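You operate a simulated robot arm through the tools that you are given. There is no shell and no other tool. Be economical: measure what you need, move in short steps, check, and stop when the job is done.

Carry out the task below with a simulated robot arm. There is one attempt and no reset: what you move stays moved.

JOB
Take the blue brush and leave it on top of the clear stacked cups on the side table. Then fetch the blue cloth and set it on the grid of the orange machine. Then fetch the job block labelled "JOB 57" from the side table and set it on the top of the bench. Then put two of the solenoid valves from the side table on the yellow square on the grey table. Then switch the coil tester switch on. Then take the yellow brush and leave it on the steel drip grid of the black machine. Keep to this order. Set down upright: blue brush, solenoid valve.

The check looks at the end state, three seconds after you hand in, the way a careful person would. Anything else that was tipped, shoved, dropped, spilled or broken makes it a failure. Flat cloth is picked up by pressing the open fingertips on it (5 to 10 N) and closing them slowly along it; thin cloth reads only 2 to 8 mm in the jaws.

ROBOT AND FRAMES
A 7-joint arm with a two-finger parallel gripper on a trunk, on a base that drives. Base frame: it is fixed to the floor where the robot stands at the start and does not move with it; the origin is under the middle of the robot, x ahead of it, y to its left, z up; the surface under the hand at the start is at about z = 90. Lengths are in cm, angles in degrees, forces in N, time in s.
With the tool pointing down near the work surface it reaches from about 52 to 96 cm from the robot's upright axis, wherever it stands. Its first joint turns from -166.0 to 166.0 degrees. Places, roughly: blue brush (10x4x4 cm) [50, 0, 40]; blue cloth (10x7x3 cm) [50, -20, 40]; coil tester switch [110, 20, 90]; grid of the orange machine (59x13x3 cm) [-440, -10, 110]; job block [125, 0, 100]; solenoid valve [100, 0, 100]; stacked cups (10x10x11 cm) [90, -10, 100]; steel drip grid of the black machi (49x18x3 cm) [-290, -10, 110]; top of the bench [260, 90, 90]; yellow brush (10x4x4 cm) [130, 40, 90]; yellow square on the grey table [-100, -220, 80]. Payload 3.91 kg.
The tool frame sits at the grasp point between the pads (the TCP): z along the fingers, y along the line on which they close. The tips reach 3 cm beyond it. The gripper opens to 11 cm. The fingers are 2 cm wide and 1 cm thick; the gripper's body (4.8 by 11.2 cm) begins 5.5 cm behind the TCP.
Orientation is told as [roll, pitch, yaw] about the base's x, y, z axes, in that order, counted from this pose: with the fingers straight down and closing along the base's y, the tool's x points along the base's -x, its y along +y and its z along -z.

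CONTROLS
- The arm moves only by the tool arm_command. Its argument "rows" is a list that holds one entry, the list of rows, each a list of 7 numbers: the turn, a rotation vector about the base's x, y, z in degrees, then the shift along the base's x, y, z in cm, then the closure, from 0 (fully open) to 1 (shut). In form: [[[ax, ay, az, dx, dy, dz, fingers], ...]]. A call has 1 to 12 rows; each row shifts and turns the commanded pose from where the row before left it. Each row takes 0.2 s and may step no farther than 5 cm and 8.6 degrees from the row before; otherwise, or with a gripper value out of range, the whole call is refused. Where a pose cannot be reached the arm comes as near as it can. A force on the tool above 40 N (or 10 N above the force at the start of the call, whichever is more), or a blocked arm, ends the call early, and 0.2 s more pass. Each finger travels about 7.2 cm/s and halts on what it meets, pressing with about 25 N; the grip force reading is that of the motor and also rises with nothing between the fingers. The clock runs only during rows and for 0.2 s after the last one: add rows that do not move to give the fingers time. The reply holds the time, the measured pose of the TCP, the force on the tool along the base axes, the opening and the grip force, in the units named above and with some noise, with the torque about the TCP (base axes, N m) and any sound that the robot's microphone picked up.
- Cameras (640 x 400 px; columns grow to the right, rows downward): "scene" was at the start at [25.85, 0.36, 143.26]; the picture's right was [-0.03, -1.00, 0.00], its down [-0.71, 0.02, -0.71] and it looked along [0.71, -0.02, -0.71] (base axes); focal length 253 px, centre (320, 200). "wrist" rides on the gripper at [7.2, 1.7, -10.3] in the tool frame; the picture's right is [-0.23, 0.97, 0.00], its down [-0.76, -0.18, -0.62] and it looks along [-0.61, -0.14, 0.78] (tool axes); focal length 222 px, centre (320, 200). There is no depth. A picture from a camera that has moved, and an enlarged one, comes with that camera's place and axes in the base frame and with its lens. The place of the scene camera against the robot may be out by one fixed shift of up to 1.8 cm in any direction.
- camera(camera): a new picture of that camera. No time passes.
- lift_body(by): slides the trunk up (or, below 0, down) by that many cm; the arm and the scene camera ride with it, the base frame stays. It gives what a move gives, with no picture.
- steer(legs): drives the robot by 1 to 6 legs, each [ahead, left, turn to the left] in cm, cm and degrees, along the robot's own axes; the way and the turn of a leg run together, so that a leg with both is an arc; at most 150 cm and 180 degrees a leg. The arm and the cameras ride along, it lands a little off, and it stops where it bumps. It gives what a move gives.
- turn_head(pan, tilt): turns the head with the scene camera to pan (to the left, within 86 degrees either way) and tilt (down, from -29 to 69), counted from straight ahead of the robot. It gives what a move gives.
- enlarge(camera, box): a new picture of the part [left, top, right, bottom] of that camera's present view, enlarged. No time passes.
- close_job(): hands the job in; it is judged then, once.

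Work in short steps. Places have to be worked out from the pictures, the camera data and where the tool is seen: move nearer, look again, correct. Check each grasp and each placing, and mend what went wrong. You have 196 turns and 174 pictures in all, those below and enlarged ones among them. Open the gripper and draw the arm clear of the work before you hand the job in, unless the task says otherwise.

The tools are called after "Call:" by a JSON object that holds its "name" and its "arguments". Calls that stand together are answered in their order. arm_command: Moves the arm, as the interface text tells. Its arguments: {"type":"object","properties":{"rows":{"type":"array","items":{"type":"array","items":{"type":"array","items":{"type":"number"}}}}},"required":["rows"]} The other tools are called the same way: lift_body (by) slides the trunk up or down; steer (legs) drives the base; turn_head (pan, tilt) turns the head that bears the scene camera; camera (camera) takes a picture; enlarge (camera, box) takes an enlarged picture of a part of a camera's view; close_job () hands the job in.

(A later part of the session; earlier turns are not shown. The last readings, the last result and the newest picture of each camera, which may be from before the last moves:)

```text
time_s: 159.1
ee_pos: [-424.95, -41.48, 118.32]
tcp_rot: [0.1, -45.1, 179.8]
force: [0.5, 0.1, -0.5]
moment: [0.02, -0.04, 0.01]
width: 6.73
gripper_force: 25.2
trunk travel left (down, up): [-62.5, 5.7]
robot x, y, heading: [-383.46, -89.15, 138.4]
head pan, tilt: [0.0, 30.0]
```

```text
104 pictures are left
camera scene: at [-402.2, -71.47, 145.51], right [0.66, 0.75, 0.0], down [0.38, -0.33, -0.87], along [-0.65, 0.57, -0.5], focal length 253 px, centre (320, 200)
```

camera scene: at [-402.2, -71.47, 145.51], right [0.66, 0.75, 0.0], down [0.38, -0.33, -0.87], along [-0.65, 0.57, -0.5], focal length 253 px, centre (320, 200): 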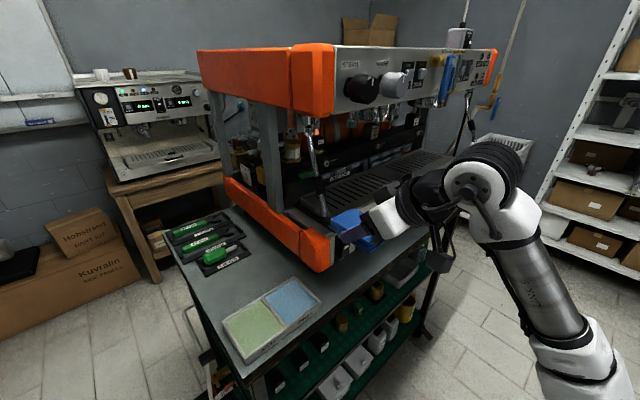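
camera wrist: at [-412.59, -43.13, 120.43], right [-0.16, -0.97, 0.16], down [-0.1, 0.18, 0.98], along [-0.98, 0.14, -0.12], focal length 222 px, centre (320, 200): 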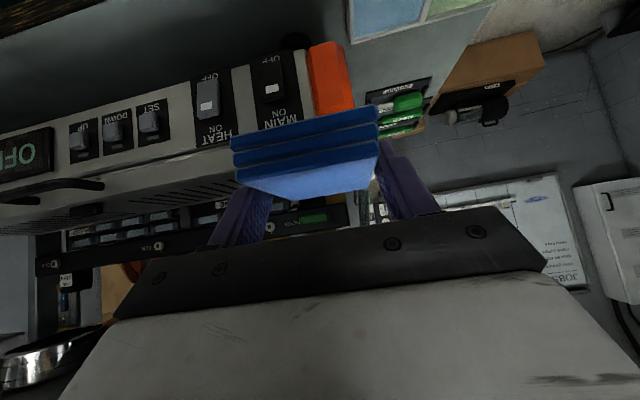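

The arm reached the tilted pose, somewhat further -y than planned. Back off slightly, raise, and slide to y=-21.

Call:
{"name": "arm_command", "arguments": {"rows": [[[0, 0, 0, 2, 1, 2, 1], [0, 0, 0, 1, 4, 2, 1], [0, 0, 0, 0, 4, 1, 1], [0, 0, 0, 0, 4, 0, 1], [0, 0, 0, 0, 4, 0, 1], [0, 0, 0, 0, 3.5, 0, 1], [0, 0, 0, 0, 0, 0, 1]]]}}

Call:
{"name": "camera", "arguments": {"camera": "wrist"}}

Call:
{"name": "camera", "arguments": {"camera": "scene"}}

```text
time_s: 160.7
ee_pos: [-423.33, -39.65, 121.31]
tcp_rot: [0.1, -45.0, 179.9]
force: [1.4, -0.1, 0.0]
moment: [-0.02, -0.03, 0.02]
width: 6.73
gripper_force: 24.6
out of reach, approached as far as the arm can: row 2, 3, 4, 5, 6
trunk travel left (down, up): [-62.5, 5.7]
robot x, y, heading: [-383.37, -89.57, 138.4]
head pan, tilt: [0.0, 30.0]
```

```text
103 pictures are left
camera wrist: at [-410.96, -41.25, 123.54], right [-0.16, -0.97, 0.16], down [-0.1, 0.18, 0.98], along [-0.98, 0.14, -0.12], focal length 222 px, centre (320, 200)
```

wrist: 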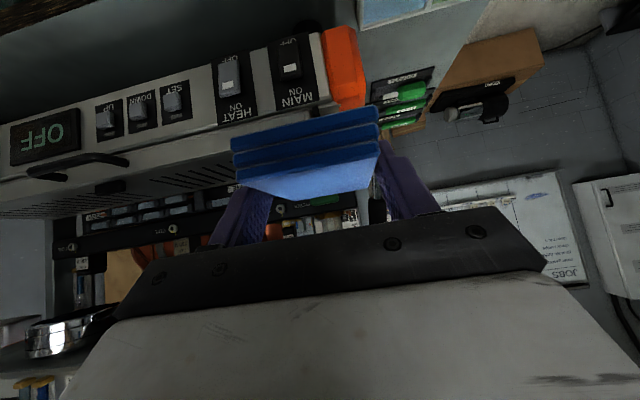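

```text
102 pictures are left
camera scene: at [-402.22, -71.45, 145.5], right [0.66, 0.75, 0.0], down [0.38, -0.33, -0.87], along [-0.65, 0.57, -0.5], focal length 253 px, centre (320, 200)
```

scene: 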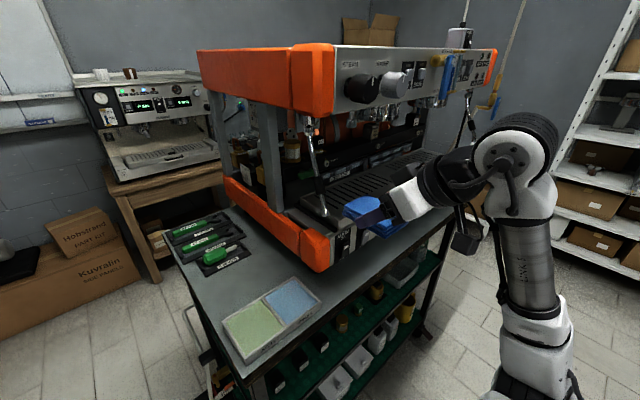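

The pose hits an arm limit further in +y, so I'll slide the base itself 18 cm in +y, carrying the hand along the machine front.

Call:
{"name": "steer", "arguments": {"legs": [[12, -13.5, 0]]}}

Call:
{"name": "camera", "arguments": {"camera": "wrist"}}

Call:
{"name": "camera", "arguments": {"camera": "scene"}}

```text
time_s: 162.4
ee_pos: [-423.17, -21.51, 121.33]
tcp_rot: [0.1, -45.0, 179.6]
force: [0.5, 0.5, -0.8]
moment: [0.0, 0.0, 0.03]
width: 6.73
gripper_force: 24.9
trunk travel left (down, up): [-62.5, 5.7]
robot x, y, heading: [-383.42, -71.13, 138.7]
head pan, tilt: [0.0, 30.0]
```

```text
101 pictures are left
camera wrist: at [-410.84, -23.12, 123.51], right [-0.16, -0.97, 0.16], down [-0.1, 0.18, 0.98], along [-0.98, 0.14, -0.12], focal length 222 px, centre (320, 200)
```

wrist: 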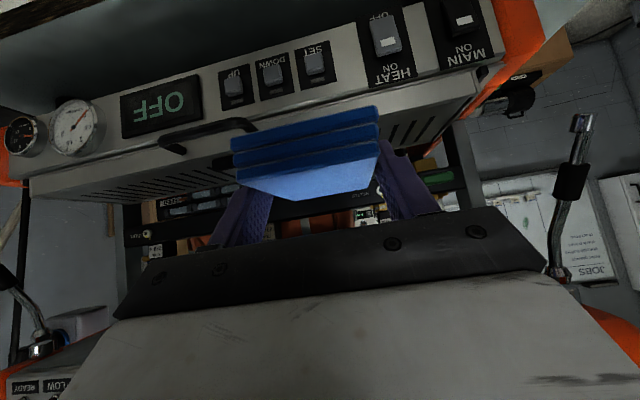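

```text
100 pictures are left
camera scene: at [-402.21, -53.33, 145.49], right [0.66, 0.75, 0.0], down [0.37, -0.33, -0.87], along [-0.65, 0.57, -0.5], focal length 253 px, centre (320, 200)
```

scene: 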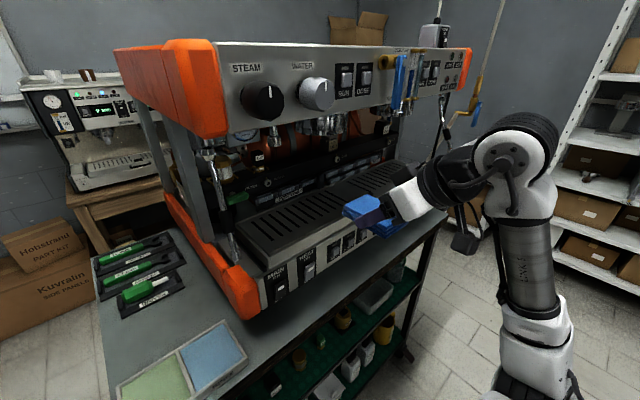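

Grid lip is near x≈-433, z≈113; the handle ends near y≈-15. I'll move in over the grid at current height with a small -y shift, then check.

Call:
{"name": "arm_command", "arguments": {"rows": [[[0, 0, 0, -3.5, -0.7, 0, 1], [0, 0, 0, -3.5, -0.7, 0, 1], [0, 0, 0, -3.5, -0.6, 0, 1], [0, 0, 0, -3.2, 0, 0, 1], [0, 0, 0, 0, 0, 0, 1]]]}}

Call:
{"name": "camera", "arguments": {"camera": "wrist"}}

Call:
{"name": "enlarge", "arguments": {"camera": "scene", "box": [200, 100, 460, 290]}}

```text
time_s: 163.6
ee_pos: [-436.66, -23.37, 121.37]
tcp_rot: [0.1, -45.0, 179.8]
force: [0.2, -0.1, -0.4]
moment: [0.0, -0.01, -0.03]
width: 6.72
gripper_force: 25.4
trunk travel left (down, up): [-62.5, 5.7]
robot x, y, heading: [-383.06, -71.17, 138.5]
head pan, tilt: [0.0, 30.0]
```

```text
99 pictures are left
camera wrist: at [-424.37, -24.98, 123.59], right [-0.16, -0.97, 0.16], down [-0.1, 0.18, 0.98], along [-0.98, 0.14, -0.12], focal length 222 px, centre (320, 200)
```

wrist: 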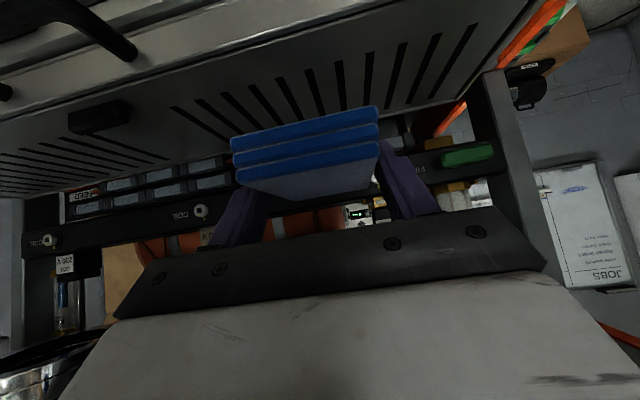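

```text
2.11 times, centred on (330, 195) of scene
camera zoom: at [-402.19, -53.39, 145.51], right [0.66, 0.75, 0.0], down [0.37, -0.33, -0.87], along [-0.65, 0.57, -0.5], focal length 533 px, centre (299, 210)
```

zoom: 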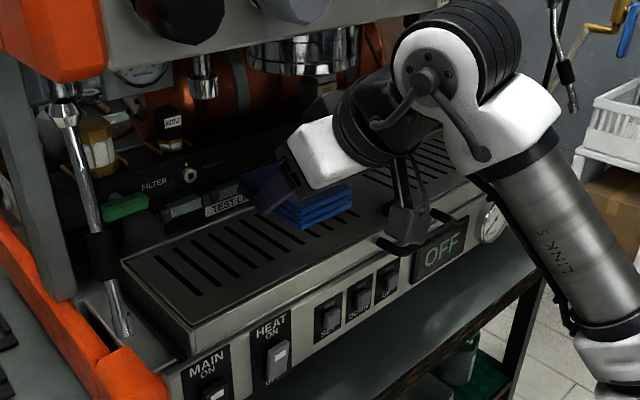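

Grid spans x -434 to -446; the cloth centre is near -439. Shift 1 cm further in and lower gently toward contact.

Call:
{"name": "arm_command", "arguments": {"rows": [[[0, 0, 0, -1, 0, -1.5, 1], [0, 0, 0, 0, 0, -1.5, 1], [0, 0, 0, 0, 0, -1, 1], [0, 0, 0, 0, 0, 0, 1]]]}}

Call:
{"name": "camera", "arguments": {"camera": "wrist"}}

```text
time_s: 164.6
ee_pos: [-437.93, -23.53, 117.31]
tcp_rot: [0.1, -44.9, 179.7]
force: [0.5, -0.5, -1.0]
moment: [-0.01, 0.02, -0.01]
width: 6.72
gripper_force: 24.9
trunk travel left (down, up): [-62.5, 5.7]
robot x, y, heading: [-383.44, -71.47, 138.5]
head pan, tilt: [0.0, 30.0]
```

```text
97 pictures are left
camera wrist: at [-425.6, -25.15, 119.56], right [-0.16, -0.97, 0.16], down [-0.1, 0.18, 0.98], along [-0.98, 0.14, -0.12], focal length 222 px, centre (320, 200)
```

wrist: 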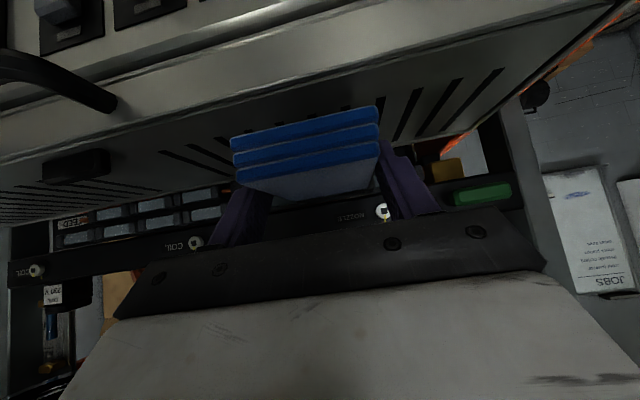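

Call:
{"name": "arm_command", "arguments": {"rows": [[[0, 0, 0, 0, 0, -0.4, 1], [0, 0, 0, 0, 0, -0.4, 1], [0, 0, 0, 0, 0, -0.3, 1], [0, 0, 0, 0, 0, 0, 1]]]}}

Call:
{"name": "arm_command", "arguments": {"rows": [[[0, 0, 0, 0, 0, -0.3, 1], [0, 0, 0, 0, 0, -0.2, 1], [0, 0, 0, 0, 0, 0, 1]]]}}

```text
time_s: 165.6
ee_pos: [-437.81, -23.6, 116.17]
tcp_rot: [0.2, -45.1, 179.6]
force: [-0.3, 0.5, -0.3]
moment: [0.02, -0.01, 0.02]
width: 6.73
gripper_force: 25.2
trunk travel left (down, up): [-62.5, 5.7]
robot x, y, heading: [-383.33, -71.25, 138.5]
head pan, tilt: [0.0, 30.0]
```

```text
time_s: 166.4
ee_pos: [-437.89, -23.46, 115.81]
tcp_rot: [0.0, -45.0, 179.6]
force: [0.6, 0.1, -1.0]
moment: [-0.02, 0.0, -0.01]
width: 6.72
gripper_force: 24.5
trunk travel left (down, up): [-62.5, 5.7]
robot x, y, heading: [-383.31, -71.32, 138.5]
head pan, tilt: [0.0, 30.0]
```

Not touching yet; continue down with small steps.

Call:
{"name": "arm_command", "arguments": {"rows": [[[0, 0, 0, 0, 0, -0.3, 1], [0, 0, 0, 0, 0, -0.2, 1], [0, 0, 0, 0, 0, 0, 1]]]}}

Call:
{"name": "arm_command", "arguments": {"rows": [[[0, 0, 0, 0, 0, -0.2, 1], [0, 0, 0, 0, 0, -0.2, 1], [0, 0, 0, 0, 0, 0, 1]]]}}

Call:
{"name": "enlarge", "arguments": {"camera": "wrist", "box": [160, 40, 480, 240]}}

```text
time_s: 167.2
ee_pos: [-437.82, -23.5, 115.34]
tcp_rot: [0.1, -45.0, 179.6]
force: [0.2, -0.2, 0.2]
moment: [0.01, -0.01, -0.01]
width: 6.75
gripper_force: 25.4
trunk travel left (down, up): [-62.5, 5.7]
robot x, y, heading: [-383.33, -71.53, 138.3]
head pan, tilt: [0.0, 30.0]
```

```text
time_s: 168.0
ee_pos: [-437.77, -23.56, 115.2]
tcp_rot: [-0.1, -45.5, 179.7]
force: [-0.2, 3.4, 17.1]
moment: [-0.05, 0.26, 0.22]
width: 6.72
gripper_force: 24.9
trunk travel left (down, up): [-62.5, 5.7]
robot x, y, heading: [-383.46, -71.07, 138.4]
head pan, tilt: [0.0, 30.0]
```

```text
2.00 times, centred on (320, 140) of wrist
camera zoom: at [-425.45, -25.22, 117.31], right [-0.16, -0.97, 0.16], down [-0.09, 0.18, 0.98], along [-0.98, 0.15, -0.12], focal length 444 px, centre (320, 320)
```

zoom: 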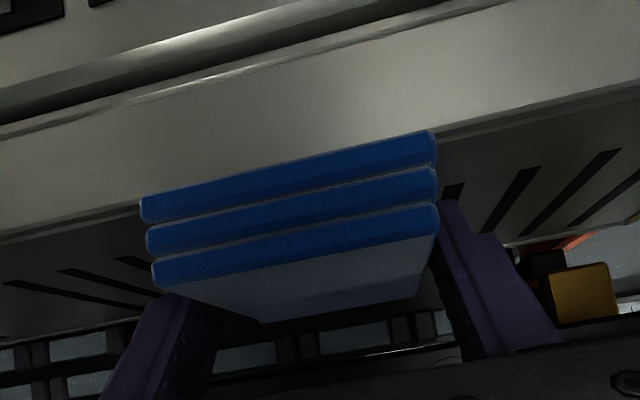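

Contact. The near edge sits right at the lip, so lift slightly, move 0.6 cm in, lower again, then release.

Call:
{"name": "arm_command", "arguments": {"rows": [[[0, 0, 0, 0, 0, 0.6, 1], [0, 0, 0, -0.6, 0, 0, 1], [0, 0, 0, 0, 0, -0.3, 1], [0, 0, 0, 0, 0, -0.1, 1], [0, 0, 0, 0, 0, 0, 1]]]}}

Call:
{"name": "camera", "arguments": {"camera": "wrist"}}

```text
time_s: 169.2
ee_pos: [-438.37, -23.61, 115.26]
tcp_rot: [-0.1, -45.1, 179.7]
force: [-4.2, -0.1, 7.3]
moment: [0.13, 0.2, 0.03]
width: 6.7
gripper_force: 25.1
trunk travel left (down, up): [-62.5, 5.7]
robot x, y, heading: [-383.44, -71.29, 138.6]
head pan, tilt: [0.0, 30.0]
```

```text
95 pictures are left
camera wrist: at [-426.04, -25.26, 117.36], right [-0.16, -0.97, 0.16], down [-0.09, 0.18, 0.98], along [-0.98, 0.14, -0.12], focal length 222 px, centre (320, 200)
```

wrist: 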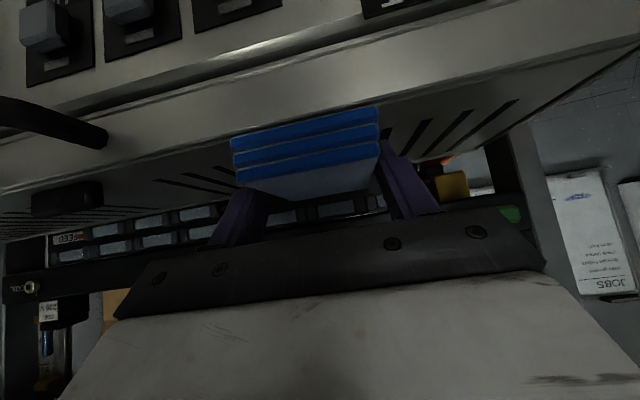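

Light contact, cloth fully on the grid. Open and withdraw along the tool axis.

Call:
{"name": "arm_command", "arguments": {"rows": [[[0, 0, 0, 0, 0, 0, 0.36], [0, 0, 0, 0, 0, 0, 0.3], [0, 0, 0, 0, 0, 0, 0.25], [0, 0, 0, 0, 0, 0, 0.25], [0, 0, 0, 0.7, 0, 0.8, 0.25], [0, 0, 0, 1.5, 0, 1.5, 0.25], [0, 0, 0, 2.5, 0, 2.5, 0.25], [0, 0, 0, 3, 0, 2, 0.25], [0, 0, 0, 4, 0, 2, 0.25], [0, 0, 0, 0, 0, 0, 0.25]]]}}

Call:
{"name": "camera", "arguments": {"camera": "wrist"}}

Call:
{"name": "enlarge", "arguments": {"camera": "scene", "box": [200, 100, 460, 290]}}

```text
time_s: 171.4
ee_pos: [-426.8, -23.89, 123.77]
tcp_rot: [0.1, -45.0, 179.7]
force: [0.0, 0.7, 0.4]
moment: [0.0, 0.02, 0.0]
width: 8.23
gripper_force: 0.1
trunk travel left (down, up): [-62.5, 5.7]
robot x, y, heading: [-383.12, -71.41, 138.2]
head pan, tilt: [0.0, 30.0]
```

```text
94 pictures are left
camera wrist: at [-414.44, -25.42, 125.93], right [-0.16, -0.97, 0.16], down [-0.1, 0.18, 0.98], along [-0.98, 0.14, -0.12], focal length 222 px, centre (320, 200)
```

wrist: 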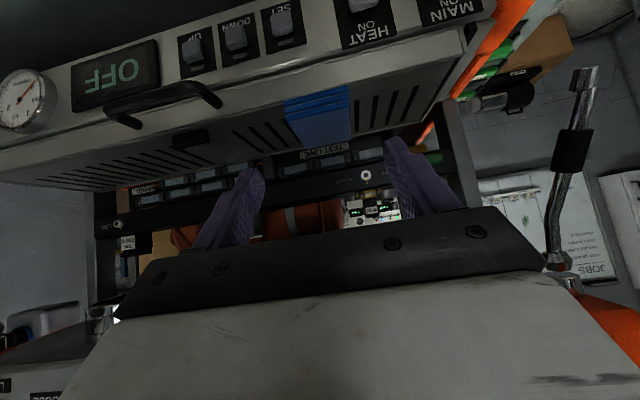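

```text
2.11 times, centred on (330, 195) of scene
camera zoom: at [-402.24, -53.39, 145.5], right [0.66, 0.75, 0.0], down [0.37, -0.33, -0.87], along [-0.65, 0.57, -0.5], focal length 533 px, centre (299, 210)
```

zoom: 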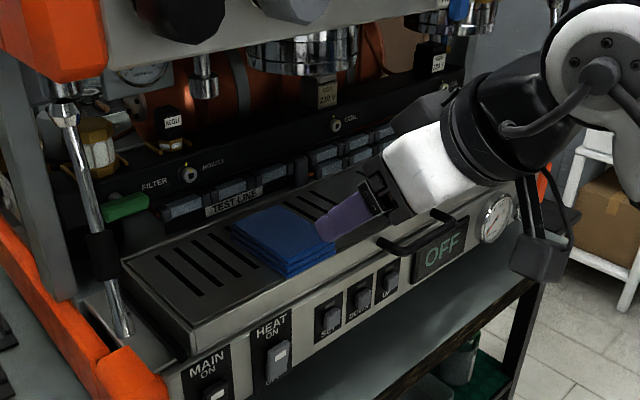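

Cloth is flat and fully on the grid. Back the hand out, then slide the base out the way it came.

Call:
{"name": "arm_command", "arguments": {"rows": [[[0, 0, 0, 3, 0, 0, 0.25], [0, 0, 0, 2, 0, 0, 0], [0, 0, 0, 0, 0, 0, 0]]]}}

Call:
{"name": "steer", "arguments": {"legs": [[-23, 26, 0]]}}

Call:
{"name": "arm_command", "arguments": {"rows": [[[0, -7.5, 0, 0.5, 0, 0.5, 0], [0, -7.5, 0, 0.5, 0, 0.5, 0], [0, -7.5, 0, 0.5, 0, 0.5, 0], [0, -7.5, 0, 0.5, 0, 0.5, 0], [0, -7.5, 0, 0.5, 0, 0.5, 0], [0, -7.5, 0, 0.5, 0, 0.5, 0], [0, 0, 0, 0, 0, 0, 0]]]}}

Call:
{"name": "arm_command", "arguments": {"rows": [[[0, 0, -6.8, 1.5, -0.6, 0.5, 0], [0, 0, -6.8, 1.5, -0.6, 0.5, 0], [0, 0, -6.8, 1.5, -0.6, 0.5, 0], [0, 0, -6.8, 1.5, -0.6, 0.5, 0], [0, 0, -6.8, 1.5, -0.6, 0.5, 0], [0, 0, -6.8, 1.5, -0.6, 0.5, 0], [0, 0, 0, 0, 0, 0, 0]]]}}

Call:
{"name": "camera", "arguments": {"camera": "scene"}}

```text
time_s: 172.2
ee_pos: [-421.77, -23.7, 123.9]
tcp_rot: [0.1, -45.0, 179.8]
force: [-0.4, 0.4, 0.3]
moment: [0.01, 0.0, -0.02]
width: 10.99
gripper_force: 0.0
trunk travel left (down, up): [-62.5, 5.7]
robot x, y, heading: [-382.93, -71.4, 138.6]
head pan, tilt: [0.0, 30.0]
```

```text
time_s: 174.9
ee_pos: [-422.31, -58.86, 123.93]
tcp_rot: [0.0, -45.0, -180.0]
force: [-0.2, -0.1, 0.5]
moment: [0.03, 0.0, -0.02]
width: 10.99
gripper_force: 0.1
trunk travel left (down, up): [-62.5, 5.7]
robot x, y, heading: [-383.62, -106.08, 138.9]
head pan, tilt: [0.0, 30.0]
```

```text
time_s: 176.5
ee_pos: [-420.84, -62.34, 125.05]
tcp_rot: [0.2, -0.1, 179.8]
force: [-0.4, -0.8, -0.1]
moment: [-0.05, -0.01, 0.01]
width: 10.99
gripper_force: 0.0
out of reach, approached as far as the arm can: row 4, 5, 6
trunk travel left (down, up): [-62.5, 5.7]
robot x, y, heading: [-383.68, -106.19, 138.8]
head pan, tilt: [0.0, 30.0]
```

```text
time_s: 178.1
ee_pos: [-411.24, -65.05, 127.02]
tcp_rot: [5.0, -0.2, 139.8]
force: [-0.5, -0.8, 0.5]
moment: [0.05, -0.02, -0.01]
width: 10.99
gripper_force: 0.0
trunk travel left (down, up): [-62.5, 5.7]
robot x, y, heading: [-383.47, -106.24, 138.8]
head pan, tilt: [0.0, 30.0]
```

```text
92 pictures are left
camera scene: at [-402.57, -88.42, 145.5], right [0.66, 0.75, 0.0], down [0.38, -0.33, -0.87], along [-0.65, 0.57, -0.5], focal length 253 px, centre (320, 200)
```

scene: 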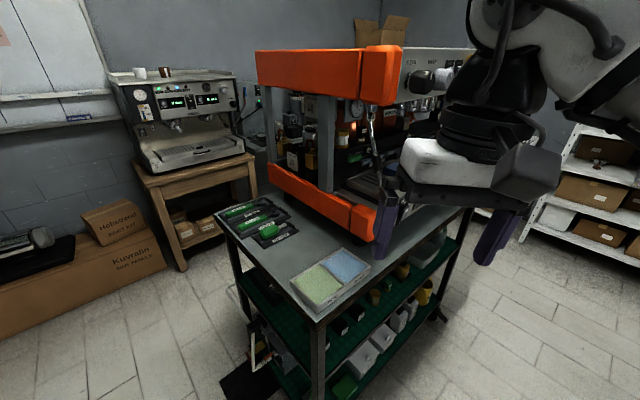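

Done with the cloth. Drive back along the aisle toward the start, facing +x.

Call:
{"name": "steer", "arguments": {"legs": [[0, 0, -138.8], [150, 0, 0], [150, 0, 0]]}}

Call:
{"name": "turn_head", "arguments": {"pan": 80, "tilt": 15}}

```text
time_s: 198.5
ee_pos: [-31.52, -94.44, 127.33]
tcp_rot: [5.0, -0.7, 4.6]
force: [0.2, 0.3, 0.1]
moment: [0.0, -0.01, 0.04]
width: 11.0
gripper_force: 0.1
trunk travel left (down, up): [-62.5, 5.7]
robot x, y, heading: [-79.77, -84.77, 4.3]
head pan, tilt: [0.0, 30.0]
```

```text
time_s: 200.0
ee_pos: [-31.45, -94.56, 127.32]
tcp_rot: [5.2, -0.7, 4.5]
force: [-0.6, 0.2, 0.1]
moment: [0.02, -0.03, 0.02]
width: 11.0
gripper_force: 0.0
trunk travel left (down, up): [-62.5, 5.7]
robot x, y, heading: [-79.76, -84.83, 4.1]
head pan, tilt: [80.0, 15.0]
```

Continue to the gap, straighten, and slide left past the near table's front.

Call:
{"name": "steer", "arguments": {"legs": [[66, -5, -4.3], [0, 90, 0], [0, 95, 0]]}}

Call:
{"name": "turn_head", "arguments": {"pan": 0, "tilt": 35}}

Call:
{"name": "camera", "arguments": {"camera": "scene"}}

```text
time_s: 218.0
ee_pos: [40.27, 80.79, 127.36]
tcp_rot: [5.2, -0.7, -3.9]
force: [-0.6, -0.1, -0.4]
moment: [-0.02, -0.02, -0.01]
width: 11.01
gripper_force: 0.1
trunk travel left (down, up): [-62.5, 5.7]
robot x, y, heading: [-6.06, 97.29, -4.7]
head pan, tilt: [80.0, 15.0]
```

```text
time_s: 219.5
ee_pos: [40.3, 80.78, 127.27]
tcp_rot: [5.3, -0.7, -4.0]
force: [-0.2, -0.5, -0.2]
moment: [0.02, -0.04, 0.03]
width: 11.0
gripper_force: 0.1
trunk travel left (down, up): [-62.5, 5.7]
robot x, y, heading: [-6.34, 97.47, -4.4]
head pan, tilt: [0.0, 35.0]
```

```text
91 pictures are left
camera scene: at [20.27, 96.15, 144.73], right [-0.08, -1.0, 0.0], down [-0.57, 0.04, -0.82], along [0.82, -0.06, -0.57], focal length 253 px, centre (320, 200)
```

scene: 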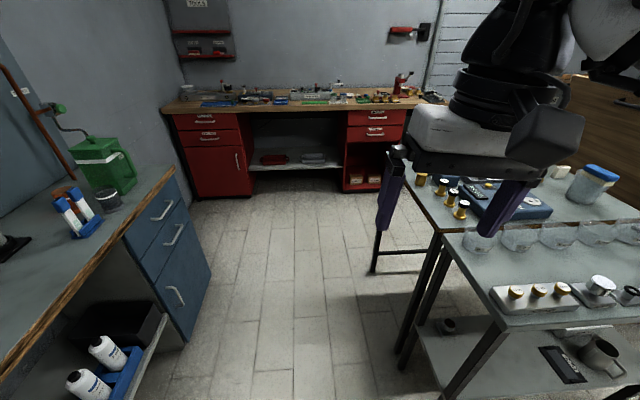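

The bench is straight ahead across open floor. I'll work on the side table from its far side: turn to face -x and drive backward to x≈178, then slide toward the table.

Call:
{"name": "steer", "arguments": {"legs": [[0, 0, -175.6], [-150, 0, 0], [-32, 0, 0]]}}

Call:
{"name": "turn_head", "arguments": {"pan": 45, "tilt": 35}}

Call:
{"name": "camera", "arguments": {"camera": "scene"}}

```text
time_s: 235.7
ee_pos: [125.17, 134.82, 127.32]
tcp_rot: [5.3, -0.8, -168.4]
force: [0.2, 1.0, 0.9]
moment: [0.01, -0.01, 0.0]
width: 11.01
gripper_force: 0.1
trunk travel left (down, up): [-62.5, 5.7]
robot x, y, heading: [174.36, 131.14, -168.7]
head pan, tilt: [0.0, 35.0]
```

```text
time_s: 236.9
ee_pos: [125.12, 134.81, 127.33]
tcp_rot: [5.3, -0.7, -168.3]
force: [-0.3, 1.3, -0.2]
moment: [0.02, 0.04, 0.01]
width: 10.99
gripper_force: 0.1
trunk travel left (down, up): [-62.5, 5.7]
robot x, y, heading: [174.26, 131.33, -168.9]
head pan, tilt: [45.0, 35.0]
```

```text
90 pictures are left
camera scene: at [153.41, 121.21, 144.73], right [-0.83, 0.56, 0.0], down [0.32, 0.48, -0.82], along [-0.46, -0.68, -0.57], focal length 253 px, centre (320, 200)
```

scene: 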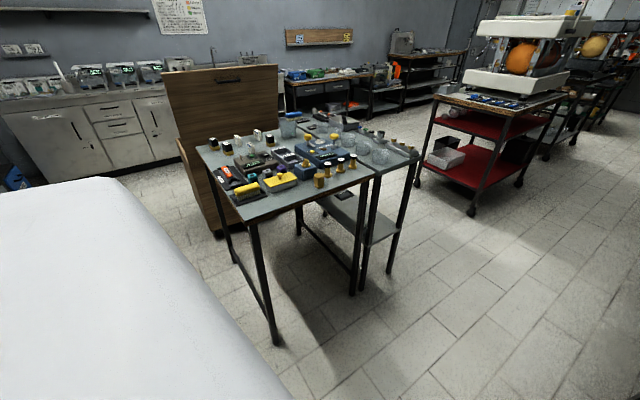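

Straighten to 180° and slide toward the table (left is -y here).

Call:
{"name": "steer", "arguments": {"legs": [[-3, 0, -11.2], [0, 70, 0], [0, 48, 0]]}}

Call:
{"name": "turn_head", "arguments": {"pan": 0, "tilt": 45}}

Call:
{"name": "camera", "arguments": {"camera": "scene"}}

```text
time_s: 247.3
ee_pos: [128.18, 28.9, 127.29]
tcp_rot: [5.3, -0.7, 178.9]
force: [0.4, 0.0, -0.4]
moment: [-0.02, -0.01, -0.03]
width: 11.0
gripper_force: 0.1
trunk travel left (down, up): [-62.5, 5.7]
robot x, y, heading: [175.45, 14.39, 178.5]
head pan, tilt: [45.0, 35.0]
```

```text
time_s: 248.4
ee_pos: [128.15, 29.0, 127.24]
tcp_rot: [5.4, -0.9, 178.8]
force: [0.3, -0.3, 0.2]
moment: [0.01, 0.02, -0.02]
width: 10.98
gripper_force: 0.0
trunk travel left (down, up): [-62.5, 5.7]
robot x, y, heading: [175.51, 14.44, 178.5]
head pan, tilt: [0.0, 45.0]
```

```text
89 pictures are left
camera scene: at [150.93, 15.89, 143.25], right [0.03, 1.0, 0.0], down [0.71, -0.02, -0.71], along [-0.71, 0.02, -0.71], focal length 253 px, centre (320, 200)
```

scene: 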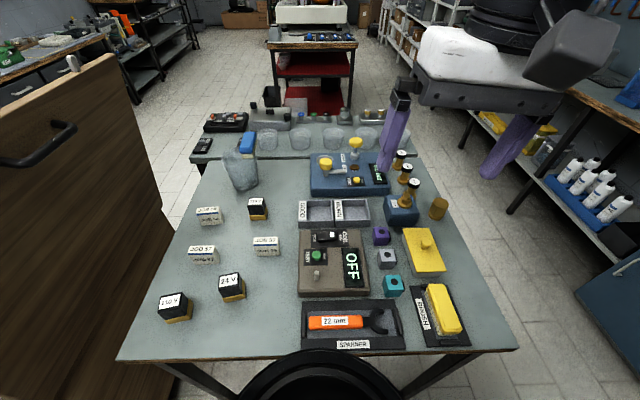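

Excellent view of the whole side table. Zoom into the job blocks/valves and the coil tester.

Call:
{"name": "enlarge", "arguments": {"camera": "scene", "box": [140, 120, 340, 330]}}

Call:
{"name": "enlarge", "arguments": {"camera": "scene", "box": [290, 190, 480, 360]}}

```text
1.90 times, centred on (240, 225) of scene
camera zoom: at [150.93, 15.89, 143.25], right [0.03, 1.0, 0.0], down [0.71, -0.02, -0.71], along [-0.71, 0.02, -0.71], focal length 482 px, centre (472, 152)
```

zoom: 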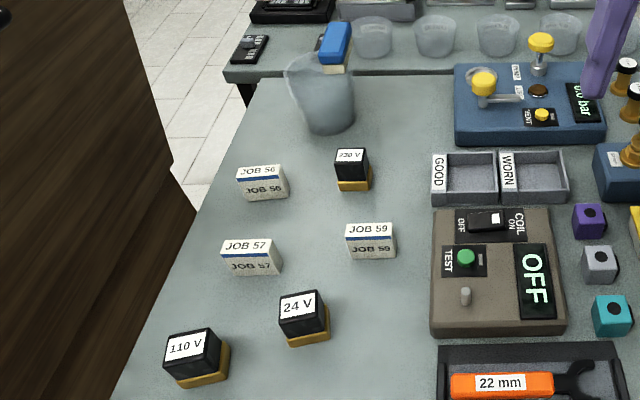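

```text
2.35 times, centred on (385, 275) of scene
camera zoom: at [150.93, 15.89, 143.25], right [0.03, 1.0, 0.0], down [0.71, -0.02, -0.71], along [-0.71, 0.02, -0.71], focal length 595 px, centre (167, 24)
```

zoom: 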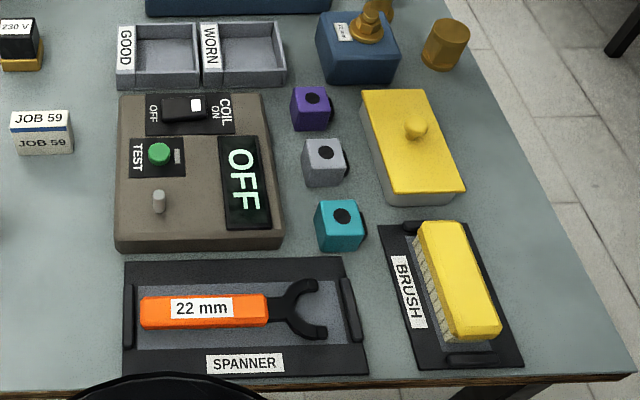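

JOB 57 computes to about (119, -9), 7 cm wide along y. Level the tool and move over it, staying high.

Call:
{"name": "arm_command", "arguments": {"rows": [[[2.7, -0.4, 0.6, -1, -4.7, 0, 0], [2.7, -0.4, 0.6, -1, -4.7, 0, 0], [0, 0, 0, -1, -4.7, -1, 0], [0, 0, 0, -1, -4.7, -2, 0], [0, 0, 0, -1, -4.7, -3, 0], [0, 0, 0, -1.2, -4.7, -3, 0], [0, 0, 0, -1.5, -4.7, -3, 0], [0, 0, 0, -1.5, -4.7, -3, 0], [0, 0, 0, 0, 0, 0, 0]]]}}

Call:
{"name": "camera", "arguments": {"camera": "wrist"}}

Call:
{"name": "camera", "arguments": {"camera": "scene"}}

```text
refused: row 4 steps farther than a row can; nothing moved
```

```text
86 pictures are left
camera wrist: at [135.47, 28.29, 137.59], right [-0.25, -0.96, 0.09], down [-0.75, 0.25, 0.61], along [-0.62, 0.08, -0.78], focal length 222 px, centre (320, 200)
```

wrist: 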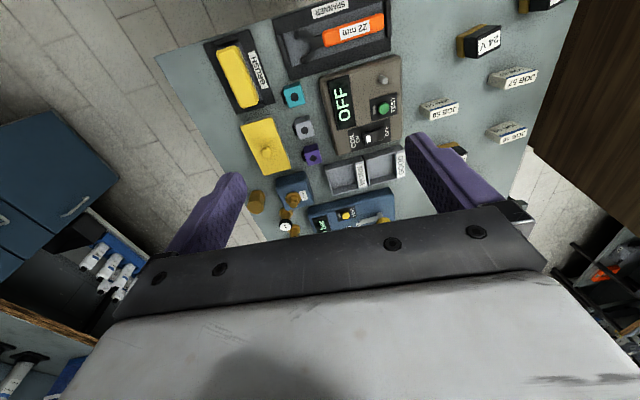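

```text
85 pictures are left
camera scene: at [150.93, 15.89, 143.25], right [0.03, 1.0, 0.0], down [0.71, -0.02, -0.71], along [-0.71, 0.02, -0.71], focal length 253 px, centre (320, 200)
```

scene: 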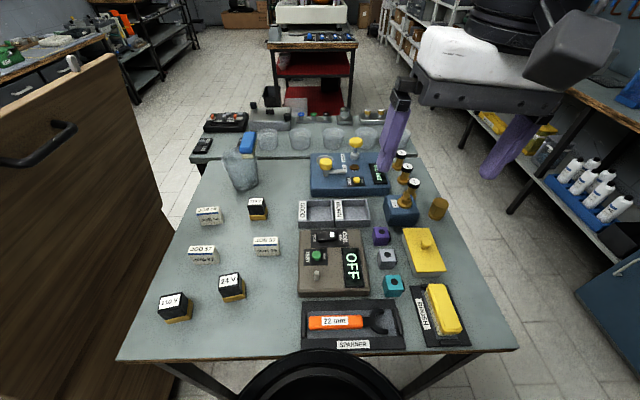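

The step was too long; split it into smaller ones.

Call:
{"name": "arm_command", "arguments": {"rows": [[[2.7, -0.4, 0.6, -1, -4.2, 0, 0], [2.7, -0.4, 0.6, -1, -4.2, 0, 0], [0, 0, 0, -1, -4.2, -1, 0], [0, 0, 0, -1, -4.2, -2, 0], [0, 0, 0, -1, -4.2, -2, 0], [0, 0, 0, -1, -4.2, -2, 0], [0, 0, 0, -1, -4.2, -2, 0], [0, 0, 0, -1, -4.2, -2, 0], [0, 0, 0, -1, -4.2, -2, 0], [0, 0, 0, 0, 0, -2, 0], [0, 0, 0, 0, 0, 0, 0]]]}}

Call:
{"name": "camera", "arguments": {"camera": "wrist"}}

```text
time_s: 250.8
ee_pos: [119.09, -9.03, 112.4]
tcp_rot: [-0.1, 0.0, -180.1]
force: [0.3, -1.3, -1.1]
moment: [-0.01, -0.01, -0.01]
width: 11.02
gripper_force: 0.1
trunk travel left (down, up): [-62.5, 5.7]
robot x, y, heading: [175.15, 14.76, 178.4]
head pan, tilt: [0.0, 45.0]
```

```text
84 pictures are left
camera wrist: at [126.27, -10.57, 122.66], right [-0.23, -0.97, 0.0], down [-0.76, 0.18, 0.62], along [-0.61, 0.14, -0.78], focal length 222 px, centre (320, 200)
```

wrist: 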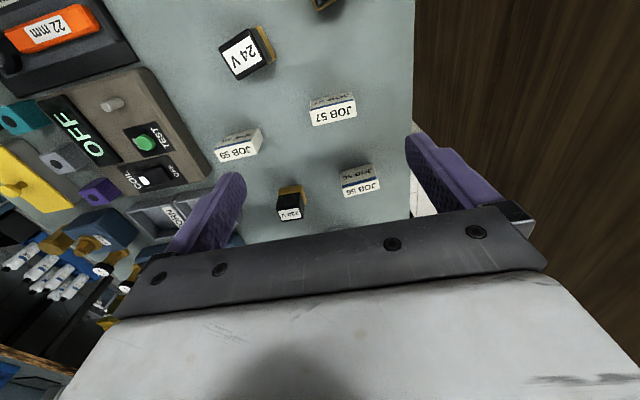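

JOB 57 refines to (117.8, -10.2). Descend over it to z≈100 and recheck.

Call:
{"name": "arm_command", "arguments": {"rows": [[[0, 0, 0, -1.2, -1.1, -3, 0], [0, 0, 0, 0, 0, -4, 0], [0, 0, 0, 0, 0, -4, 0], [0, 0, 0, 0, 0, 0, 0]]]}}

Call:
{"name": "camera", "arguments": {"camera": "wrist"}}

Call:
{"name": "enlarge", "arguments": {"camera": "scene", "box": [140, 120, 340, 330]}}

```text
time_s: 251.8
ee_pos: [117.71, -9.82, 101.37]
tcp_rot: [-0.1, 0.1, -179.9]
force: [-0.2, -0.5, 0.7]
moment: [-0.01, 0.02, -0.04]
width: 10.99
gripper_force: 0.1
trunk travel left (down, up): [-62.5, 5.7]
robot x, y, heading: [174.76, 14.33, 178.3]
head pan, tilt: [0.0, 45.0]
```

```text
83 pictures are left
camera wrist: at [124.93, -11.33, 111.71], right [-0.23, -0.97, 0.0], down [-0.76, 0.18, 0.62], along [-0.61, 0.14, -0.78], focal length 222 px, centre (320, 200)
```

wrist: 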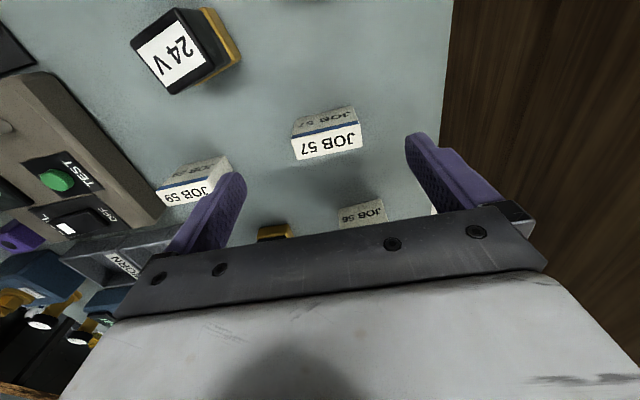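

```text
1.90 times, centred on (240, 225) of scene
camera zoom: at [150.95, 15.9, 143.25], right [0.03, 1.0, 0.0], down [0.71, -0.02, -0.71], along [-0.71, 0.02, -0.71], focal length 482 px, centre (472, 152)
```

zoom: 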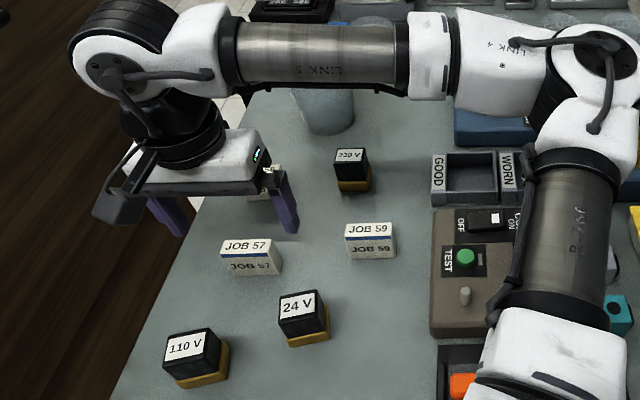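

Block top z≈93.7, centre (116.7, -10.2), ~6 cm wide. Adjust and lower carefully with force watching.

Call:
{"name": "arm_command", "arguments": {"rows": [[[0, 0, 0, -0.9, -0.4, -2.5, 0], [0, 0, 0, 0, 0, -2.5, 0], [0, 0, 0, 0, 0, -1.5, 0], [0, 0, 0, 0, 0, -0.8, 0], [0, 0, 0, 0, 0, 0, 0]]]}}

Call:
{"name": "camera", "arguments": {"camera": "wrist"}}

```text
time_s: 253.0
ee_pos: [117.06, -10.08, 94.02]
tcp_rot: [-0.1, 0.0, -180.0]
force: [-0.5, -0.3, 0.5]
moment: [0.02, 0.0, 0.02]
width: 11.0
gripper_force: 0.0
trunk travel left (down, up): [-62.5, 5.7]
robot x, y, heading: [175.68, 14.42, 178.7]
head pan, tilt: [0.0, 45.0]
```

```text
81 pictures are left
camera wrist: at [124.24, -11.7, 104.36], right [-0.23, -0.97, 0.0], down [-0.76, 0.18, 0.62], along [-0.61, 0.14, -0.78], focal length 222 px, centre (320, 200)
```

wrist: 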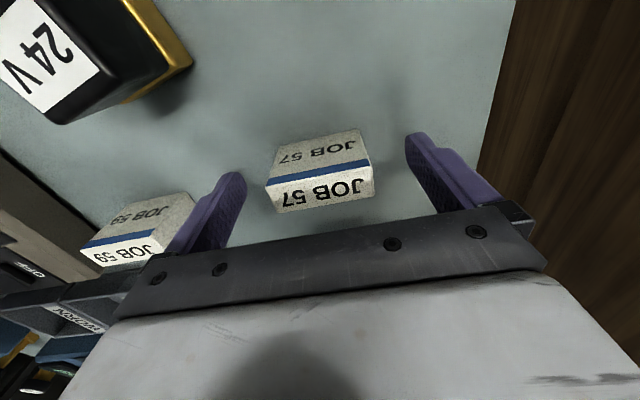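

Well centred. Lower 0.4 and close.

Call:
{"name": "arm_command", "arguments": {"rows": [[[0, 0, 0, 0, 0, -0.4, 0], [0, 0, 0, 0, 0, 0, 0.3], [0, 0, 0, 0, 0, 0, 0.45], [0, 0, 0, 0, 0, 0, 0.6], [0, 0, 0, 0, 0, 0, 1], [0, 0, 0, 0, 0, 0, 1]]]}}

Call:
{"name": "arm_command", "arguments": {"rows": [[[0, 0, 0, 0, 0, 1, 1], [0, 0, 0, 0, 0, 3, 1], [0, 0, 0, 0, 0, 4, 1], [0, 0, 0, 0, 0, 4, 1], [0, 0, 0, 0, 0, 4, 1], [0, 0, 0, 0, 0, 4, 1], [0, 0, 0, 0, 0, 0, 1]]]}}

Call:
{"name": "camera", "arguments": {"camera": "wrist"}}

```text
time_s: 254.4
ee_pos: [116.84, -10.1, 93.6]
tcp_rot: [-0.1, 0.0, -180.1]
force: [-0.6, -0.5, 0.4]
moment: [-0.01, -0.02, -0.01]
width: 5.51
gripper_force: 24.9
trunk travel left (down, up): [-62.5, 5.7]
robot x, y, heading: [175.22, 14.36, 178.5]
head pan, tilt: [0.0, 45.0]
```

```text
time_s: 256.0
ee_pos: [117.15, -10.25, 113.75]
tcp_rot: [-0.1, 0.0, -180.0]
force: [0.3, -0.5, 0.2]
moment: [0.02, -0.03, 0.02]
width: 5.53
gripper_force: 25.1
trunk travel left (down, up): [-62.5, 5.7]
robot x, y, heading: [175.25, 14.78, 178.5]
head pan, tilt: [0.0, 45.0]
```

```text
80 pictures are left
camera wrist: at [124.26, -11.82, 124.08], right [-0.23, -0.97, 0.0], down [-0.76, 0.18, 0.62], along [-0.61, 0.14, -0.78], focal length 222 px, centre (320, 200)
```

wrist: 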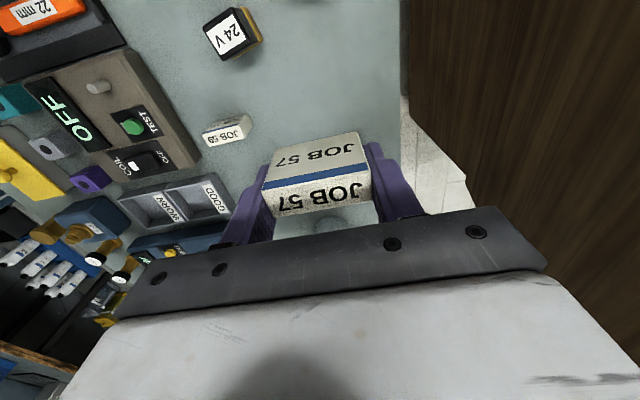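

JOB 57 is held. Tuck the arm, slide clear of the table toward y≈100, and turn to face the bench.

Call:
{"name": "arm_command", "arguments": {"rows": [[[0, 0, 0, 1.2, 3, 3, 1], [0, 0, 0, 1.2, 3, 3, 1], [0, 0, 0, 1.2, 3, 3, 1], [0, 0, 0, 1.2, 3, 3, 1], [0, 0, 0, 1.2, 3, 0, 1], [0, 0, 0, 1.2, 3, 0, 1], [0, 0, 0, 1.2, 3, 0, 1], [0, 0, 0, 1.2, 3, 0, 1], [0, 0, 0, 0, 0, 0, 1]]]}}

Call:
{"name": "steer", "arguments": {"legs": [[0, -86, 0], [0, 0, -178.5]]}}

Call:
{"name": "turn_head", "arguments": {"pan": 0, "tilt": 35}}

Call:
{"name": "camera", "arguments": {"camera": "scene"}}

```text
time_s: 258.0
ee_pos: [126.61, 13.7, 125.46]
tcp_rot: [0.0, 0.0, -179.9]
force: [-0.1, 0.0, 0.1]
moment: [0.01, 0.0, 0.02]
width: 5.51
gripper_force: 25.4
trunk travel left (down, up): [-62.5, 5.7]
robot x, y, heading: [175.1, 14.77, 178.4]
head pan, tilt: [0.0, 45.0]
```

```text
time_s: 272.6
ee_pos: [226.3, 98.47, 125.51]
tcp_rot: [-0.1, 0.0, -1.7]
force: [0.1, -0.1, 0.1]
moment: [-0.02, -0.02, -0.02]
width: 5.53
gripper_force: 25.5
trunk travel left (down, up): [-62.5, 5.7]
robot x, y, heading: [177.39, 98.87, -3.1]
head pan, tilt: [0.0, 45.0]
```

```text
time_s: 273.3
ee_pos: [226.25, 98.43, 125.46]
tcp_rot: [-0.1, 0.0, -1.6]
force: [-0.2, -0.6, -0.1]
moment: [-0.03, 0.0, -0.02]
width: 5.53
gripper_force: 25.0
trunk travel left (down, up): [-62.5, 5.7]
robot x, y, heading: [177.51, 98.88, -3.1]
head pan, tilt: [0.0, 35.0]
```

```text
79 pictures are left
camera scene: at [204.04, 98.11, 144.72], right [-0.06, -1.0, 0.0], down [-0.57, 0.03, -0.82], along [0.82, -0.05, -0.57], focal length 253 px, centre (320, 200)
```

scene: 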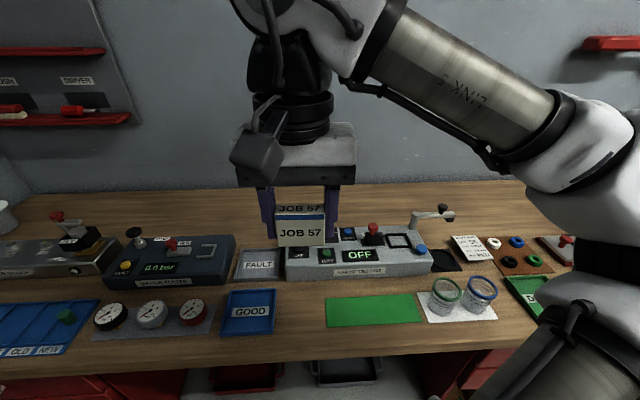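

The bench has a free wooden spot between the GOOD tray and the green mat, near (231, 99.5). I'll back the base 8 cm for comfortable reach and lower over it.

Call:
{"name": "steer", "arguments": {"legs": [[-10, 0, 2.5]]}}

Call:
{"name": "camera", "arguments": {"camera": "wrist"}}

```text
time_s: 274.4
ee_pos: [215.95, 100.72, 125.6]
tcp_rot: [-0.1, 0.0, 0.6]
force: [0.0, 0.0, -0.5]
moment: [0.0, -0.02, -0.02]
width: 5.5
gripper_force: 25.2
trunk travel left (down, up): [-62.5, 5.7]
robot x, y, heading: [167.42, 99.39, -0.9]
head pan, tilt: [0.0, 35.0]
```

```text
78 pictures are left
camera wrist: at [208.68, 102.52, 135.91], right [0.22, 0.98, 0.0], down [0.76, -0.17, 0.62], along [0.61, -0.14, -0.78], focal length 222 px, centre (320, 200)
```

wrist: 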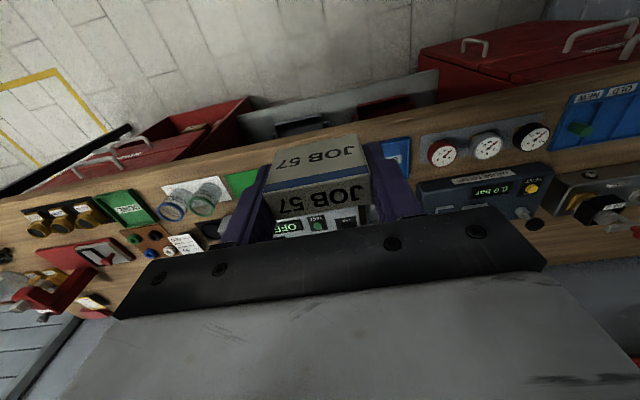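

Call:
{"name": "arm_command", "arguments": {"rows": [[[0, 0, 0, 3, -0.3, -3.5, 1], [0, 0, 0, 3, -0.3, -3.9, 1], [0, 0, 0, 3, -0.3, -3.9, 1], [0, 0, 0, 3, -0.3, -3.9, 1], [0, 0, 0, 3, 0, -3.9, 1], [0, 0, 0, 0, 0, -3.5, 1], [0, 0, 0, 0, 0, 0, 1]]]}}

Call:
{"name": "camera", "arguments": {"camera": "scene"}}

Call:
{"name": "camera", "arguments": {"camera": "wrist"}}

```text
time_s: 276.0
ee_pos: [231.36, 99.7, 102.9]
tcp_rot: [-0.1, 0.0, 0.6]
force: [0.4, -0.2, -0.9]
moment: [0.01, -0.04, 0.0]
width: 5.53
gripper_force: 25.4
trunk travel left (down, up): [-62.5, 5.7]
robot x, y, heading: [167.23, 99.27, -1.2]
head pan, tilt: [0.0, 35.0]
```

```text
77 pictures are left
camera scene: at [193.95, 99.55, 144.72], right [-0.02, -1.0, 0.0], down [-0.57, 0.01, -0.82], along [0.82, -0.01, -0.57], focal length 253 px, centre (320, 200)
```

scene: 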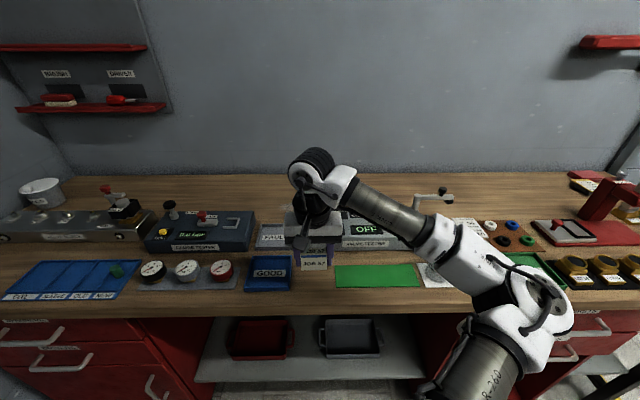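

```text
76 pictures are left
camera wrist: at [223.92, 101.36, 113.13], right [0.22, 0.98, 0.0], down [0.76, -0.17, 0.62], along [0.61, -0.14, -0.78], focal length 222 px, centre (320, 200)
```

wrist: 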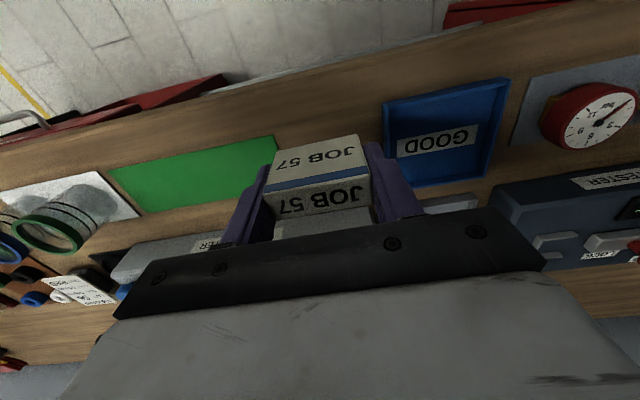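

Gap runs y 94–106 with the bench front edge at x≈227. Aim for (233, 100.1) and lower.

Call:
{"name": "arm_command", "arguments": {"rows": [[[0, 0, 0, 1.6, 0.4, -2, 1], [0, 0, 0, 0, 0, -3, 1], [0, 0, 0, 0, 0, -2.2, 1], [0, 0, 0, 0, 0, -0.5, 1], [0, 0, 0, 0, 0, 0, 1]]]}}

Call:
{"name": "camera", "arguments": {"camera": "wrist"}}

```text
time_s: 277.2
ee_pos: [232.7, 100.1, 95.01]
tcp_rot: [-0.1, 0.0, 0.7]
force: [0.7, 0.1, -0.9]
moment: [0.04, -0.02, 0.01]
width: 5.53
gripper_force: 25.3
trunk travel left (down, up): [-62.5, 5.7]
robot x, y, heading: [167.24, 99.24, -1.0]
head pan, tilt: [0.0, 35.0]
```

```text
75 pictures are left
camera wrist: at [225.44, 101.76, 105.43], right [0.22, 0.98, 0.0], down [0.76, -0.17, 0.62], along [0.61, -0.14, -0.78], focal length 222 px, centre (320, 200)
```

wrist: 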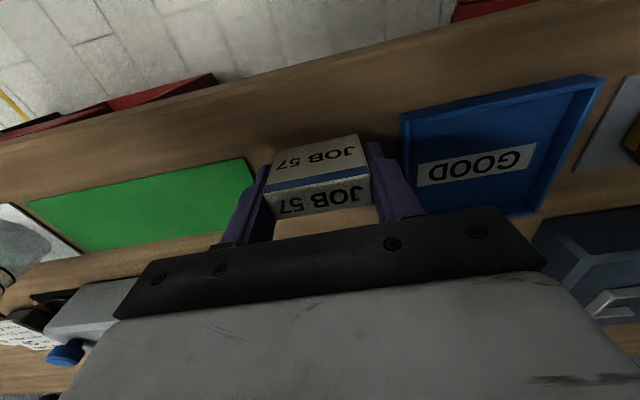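

Good placement. Lower in fine steps to contact.

Call:
{"name": "arm_command", "arguments": {"rows": [[[0, 0, 0, 0, 0, -0.4, 1], [0, 0, 0, 0, 0, -0.3, 1], [0, 0, 0, 0, 0, -0.3, 1], [0, 0, 0, 0, 0, 0, 1]]]}}

Call:
{"name": "arm_command", "arguments": {"rows": [[[0, 0, 0, 0, 0, -0.3, 1], [0, 0, 0, 0, 0, -0.2, 1], [0, 0, 0, 0, 0, 0, 1]]]}}

```text
time_s: 278.2
ee_pos: [232.69, 100.12, 94.01]
tcp_rot: [-0.1, 0.1, 0.6]
force: [0.4, -0.3, 0.4]
moment: [0.01, 0.02, 0.03]
width: 5.55
gripper_force: 24.9
trunk travel left (down, up): [-62.5, 5.7]
robot x, y, heading: [167.29, 99.56, -1.1]
head pan, tilt: [0.0, 35.0]
```

```text
time_s: 279.0
ee_pos: [232.6, 100.03, 93.62]
tcp_rot: [0.0, 0.1, 0.6]
force: [-0.2, -0.3, 0.0]
moment: [0.01, -0.01, 0.01]
width: 5.54
gripper_force: 24.4
trunk travel left (down, up): [-62.5, 5.7]
robot x, y, heading: [167.41, 99.55, -1.1]
head pan, tilt: [0.0, 35.0]
```

Call:
{"name": "arm_command", "arguments": {"rows": [[[0, 0, 0, 0, 0, -0.3, 1], [0, 0, 0, 0, 0, -0.2, 1], [0, 0, 0, 0, 0, 0, 1]]]}}

Call:
{"name": "arm_command", "arguments": {"rows": [[[0, 0, 0, 0, 0, -0.2, 1], [0, 0, 0, 0, 0, -0.2, 1], [0, 0, 0, 0, 0, 0, 1]]]}}

```text
time_s: 279.8
ee_pos: [232.68, 100.06, 93.37]
tcp_rot: [0.0, -0.3, 0.6]
force: [5.0, 2.7, 25.4]
moment: [0.12, 0.01, -0.02]
width: 5.57
gripper_force: 25.3
trunk travel left (down, up): [-62.5, 5.7]
robot x, y, heading: [167.56, 99.4, -1.1]
head pan, tilt: [0.0, 35.0]
```

```text
time_s: 280.6
ee_pos: [232.64, 99.89, 92.91]
tcp_rot: [-0.1, -0.1, 0.7]
force: [-5.4, 0.5, 28.2]
moment: [0.38, 0.33, 0.13]
width: 5.53
gripper_force: 25.1
trunk travel left (down, up): [-62.5, 5.7]
robot x, y, heading: [167.21, 99.27, -1.0]
head pan, tilt: [0.0, 35.0]
```

Contact made. Ease up and release, then retreat straight up.

Call:
{"name": "arm_command", "arguments": {"rows": [[[0, 0, 0, 0, 0, 0.3, 1], [0, 0, 0, 0, 0, 0, 0.45], [0, 0, 0, 0, 0, 0, 0.35], [0, 0, 0, 0, 0, 0, 0.33], [0, 0, 0, 0, 0, 1.5, 0.33], [0, 0, 0, 0, 0, 3, 0.33], [0, 0, 0, 0, 0, 4, 0.33], [0, 0, 0, -2, 0, 4, 0.2], [0, 0, 0, -2, 0, 4, 0], [0, 0, 0, 0, 0, 0, 0]]]}}

Call:
{"name": "camera", "arguments": {"camera": "wrist"}}

```text
time_s: 282.8
ee_pos: [228.66, 99.84, 109.9]
tcp_rot: [-0.1, 0.0, 0.6]
force: [-0.5, 0.1, -0.2]
moment: [-0.03, 0.02, 0.02]
width: 11.0
gripper_force: 0.0
trunk travel left (down, up): [-62.5, 5.7]
robot x, y, heading: [167.53, 99.37, -1.0]
head pan, tilt: [0.0, 35.0]
```

```text
74 pictures are left
camera wrist: at [221.33, 101.58, 120.16], right [0.22, 0.98, 0.0], down [0.76, -0.17, 0.62], along [0.61, -0.14, -0.78], focal length 222 px, centre (320, 200)
```

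wrist: 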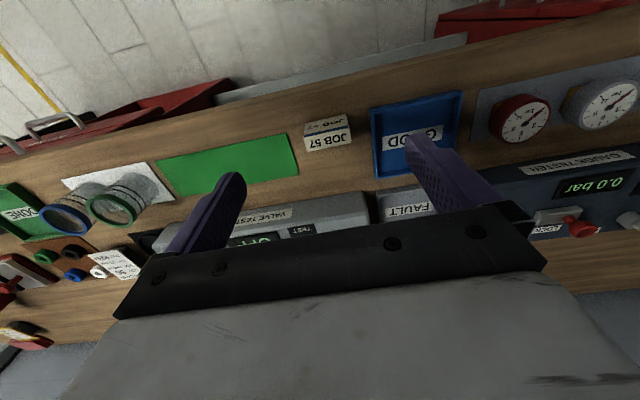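

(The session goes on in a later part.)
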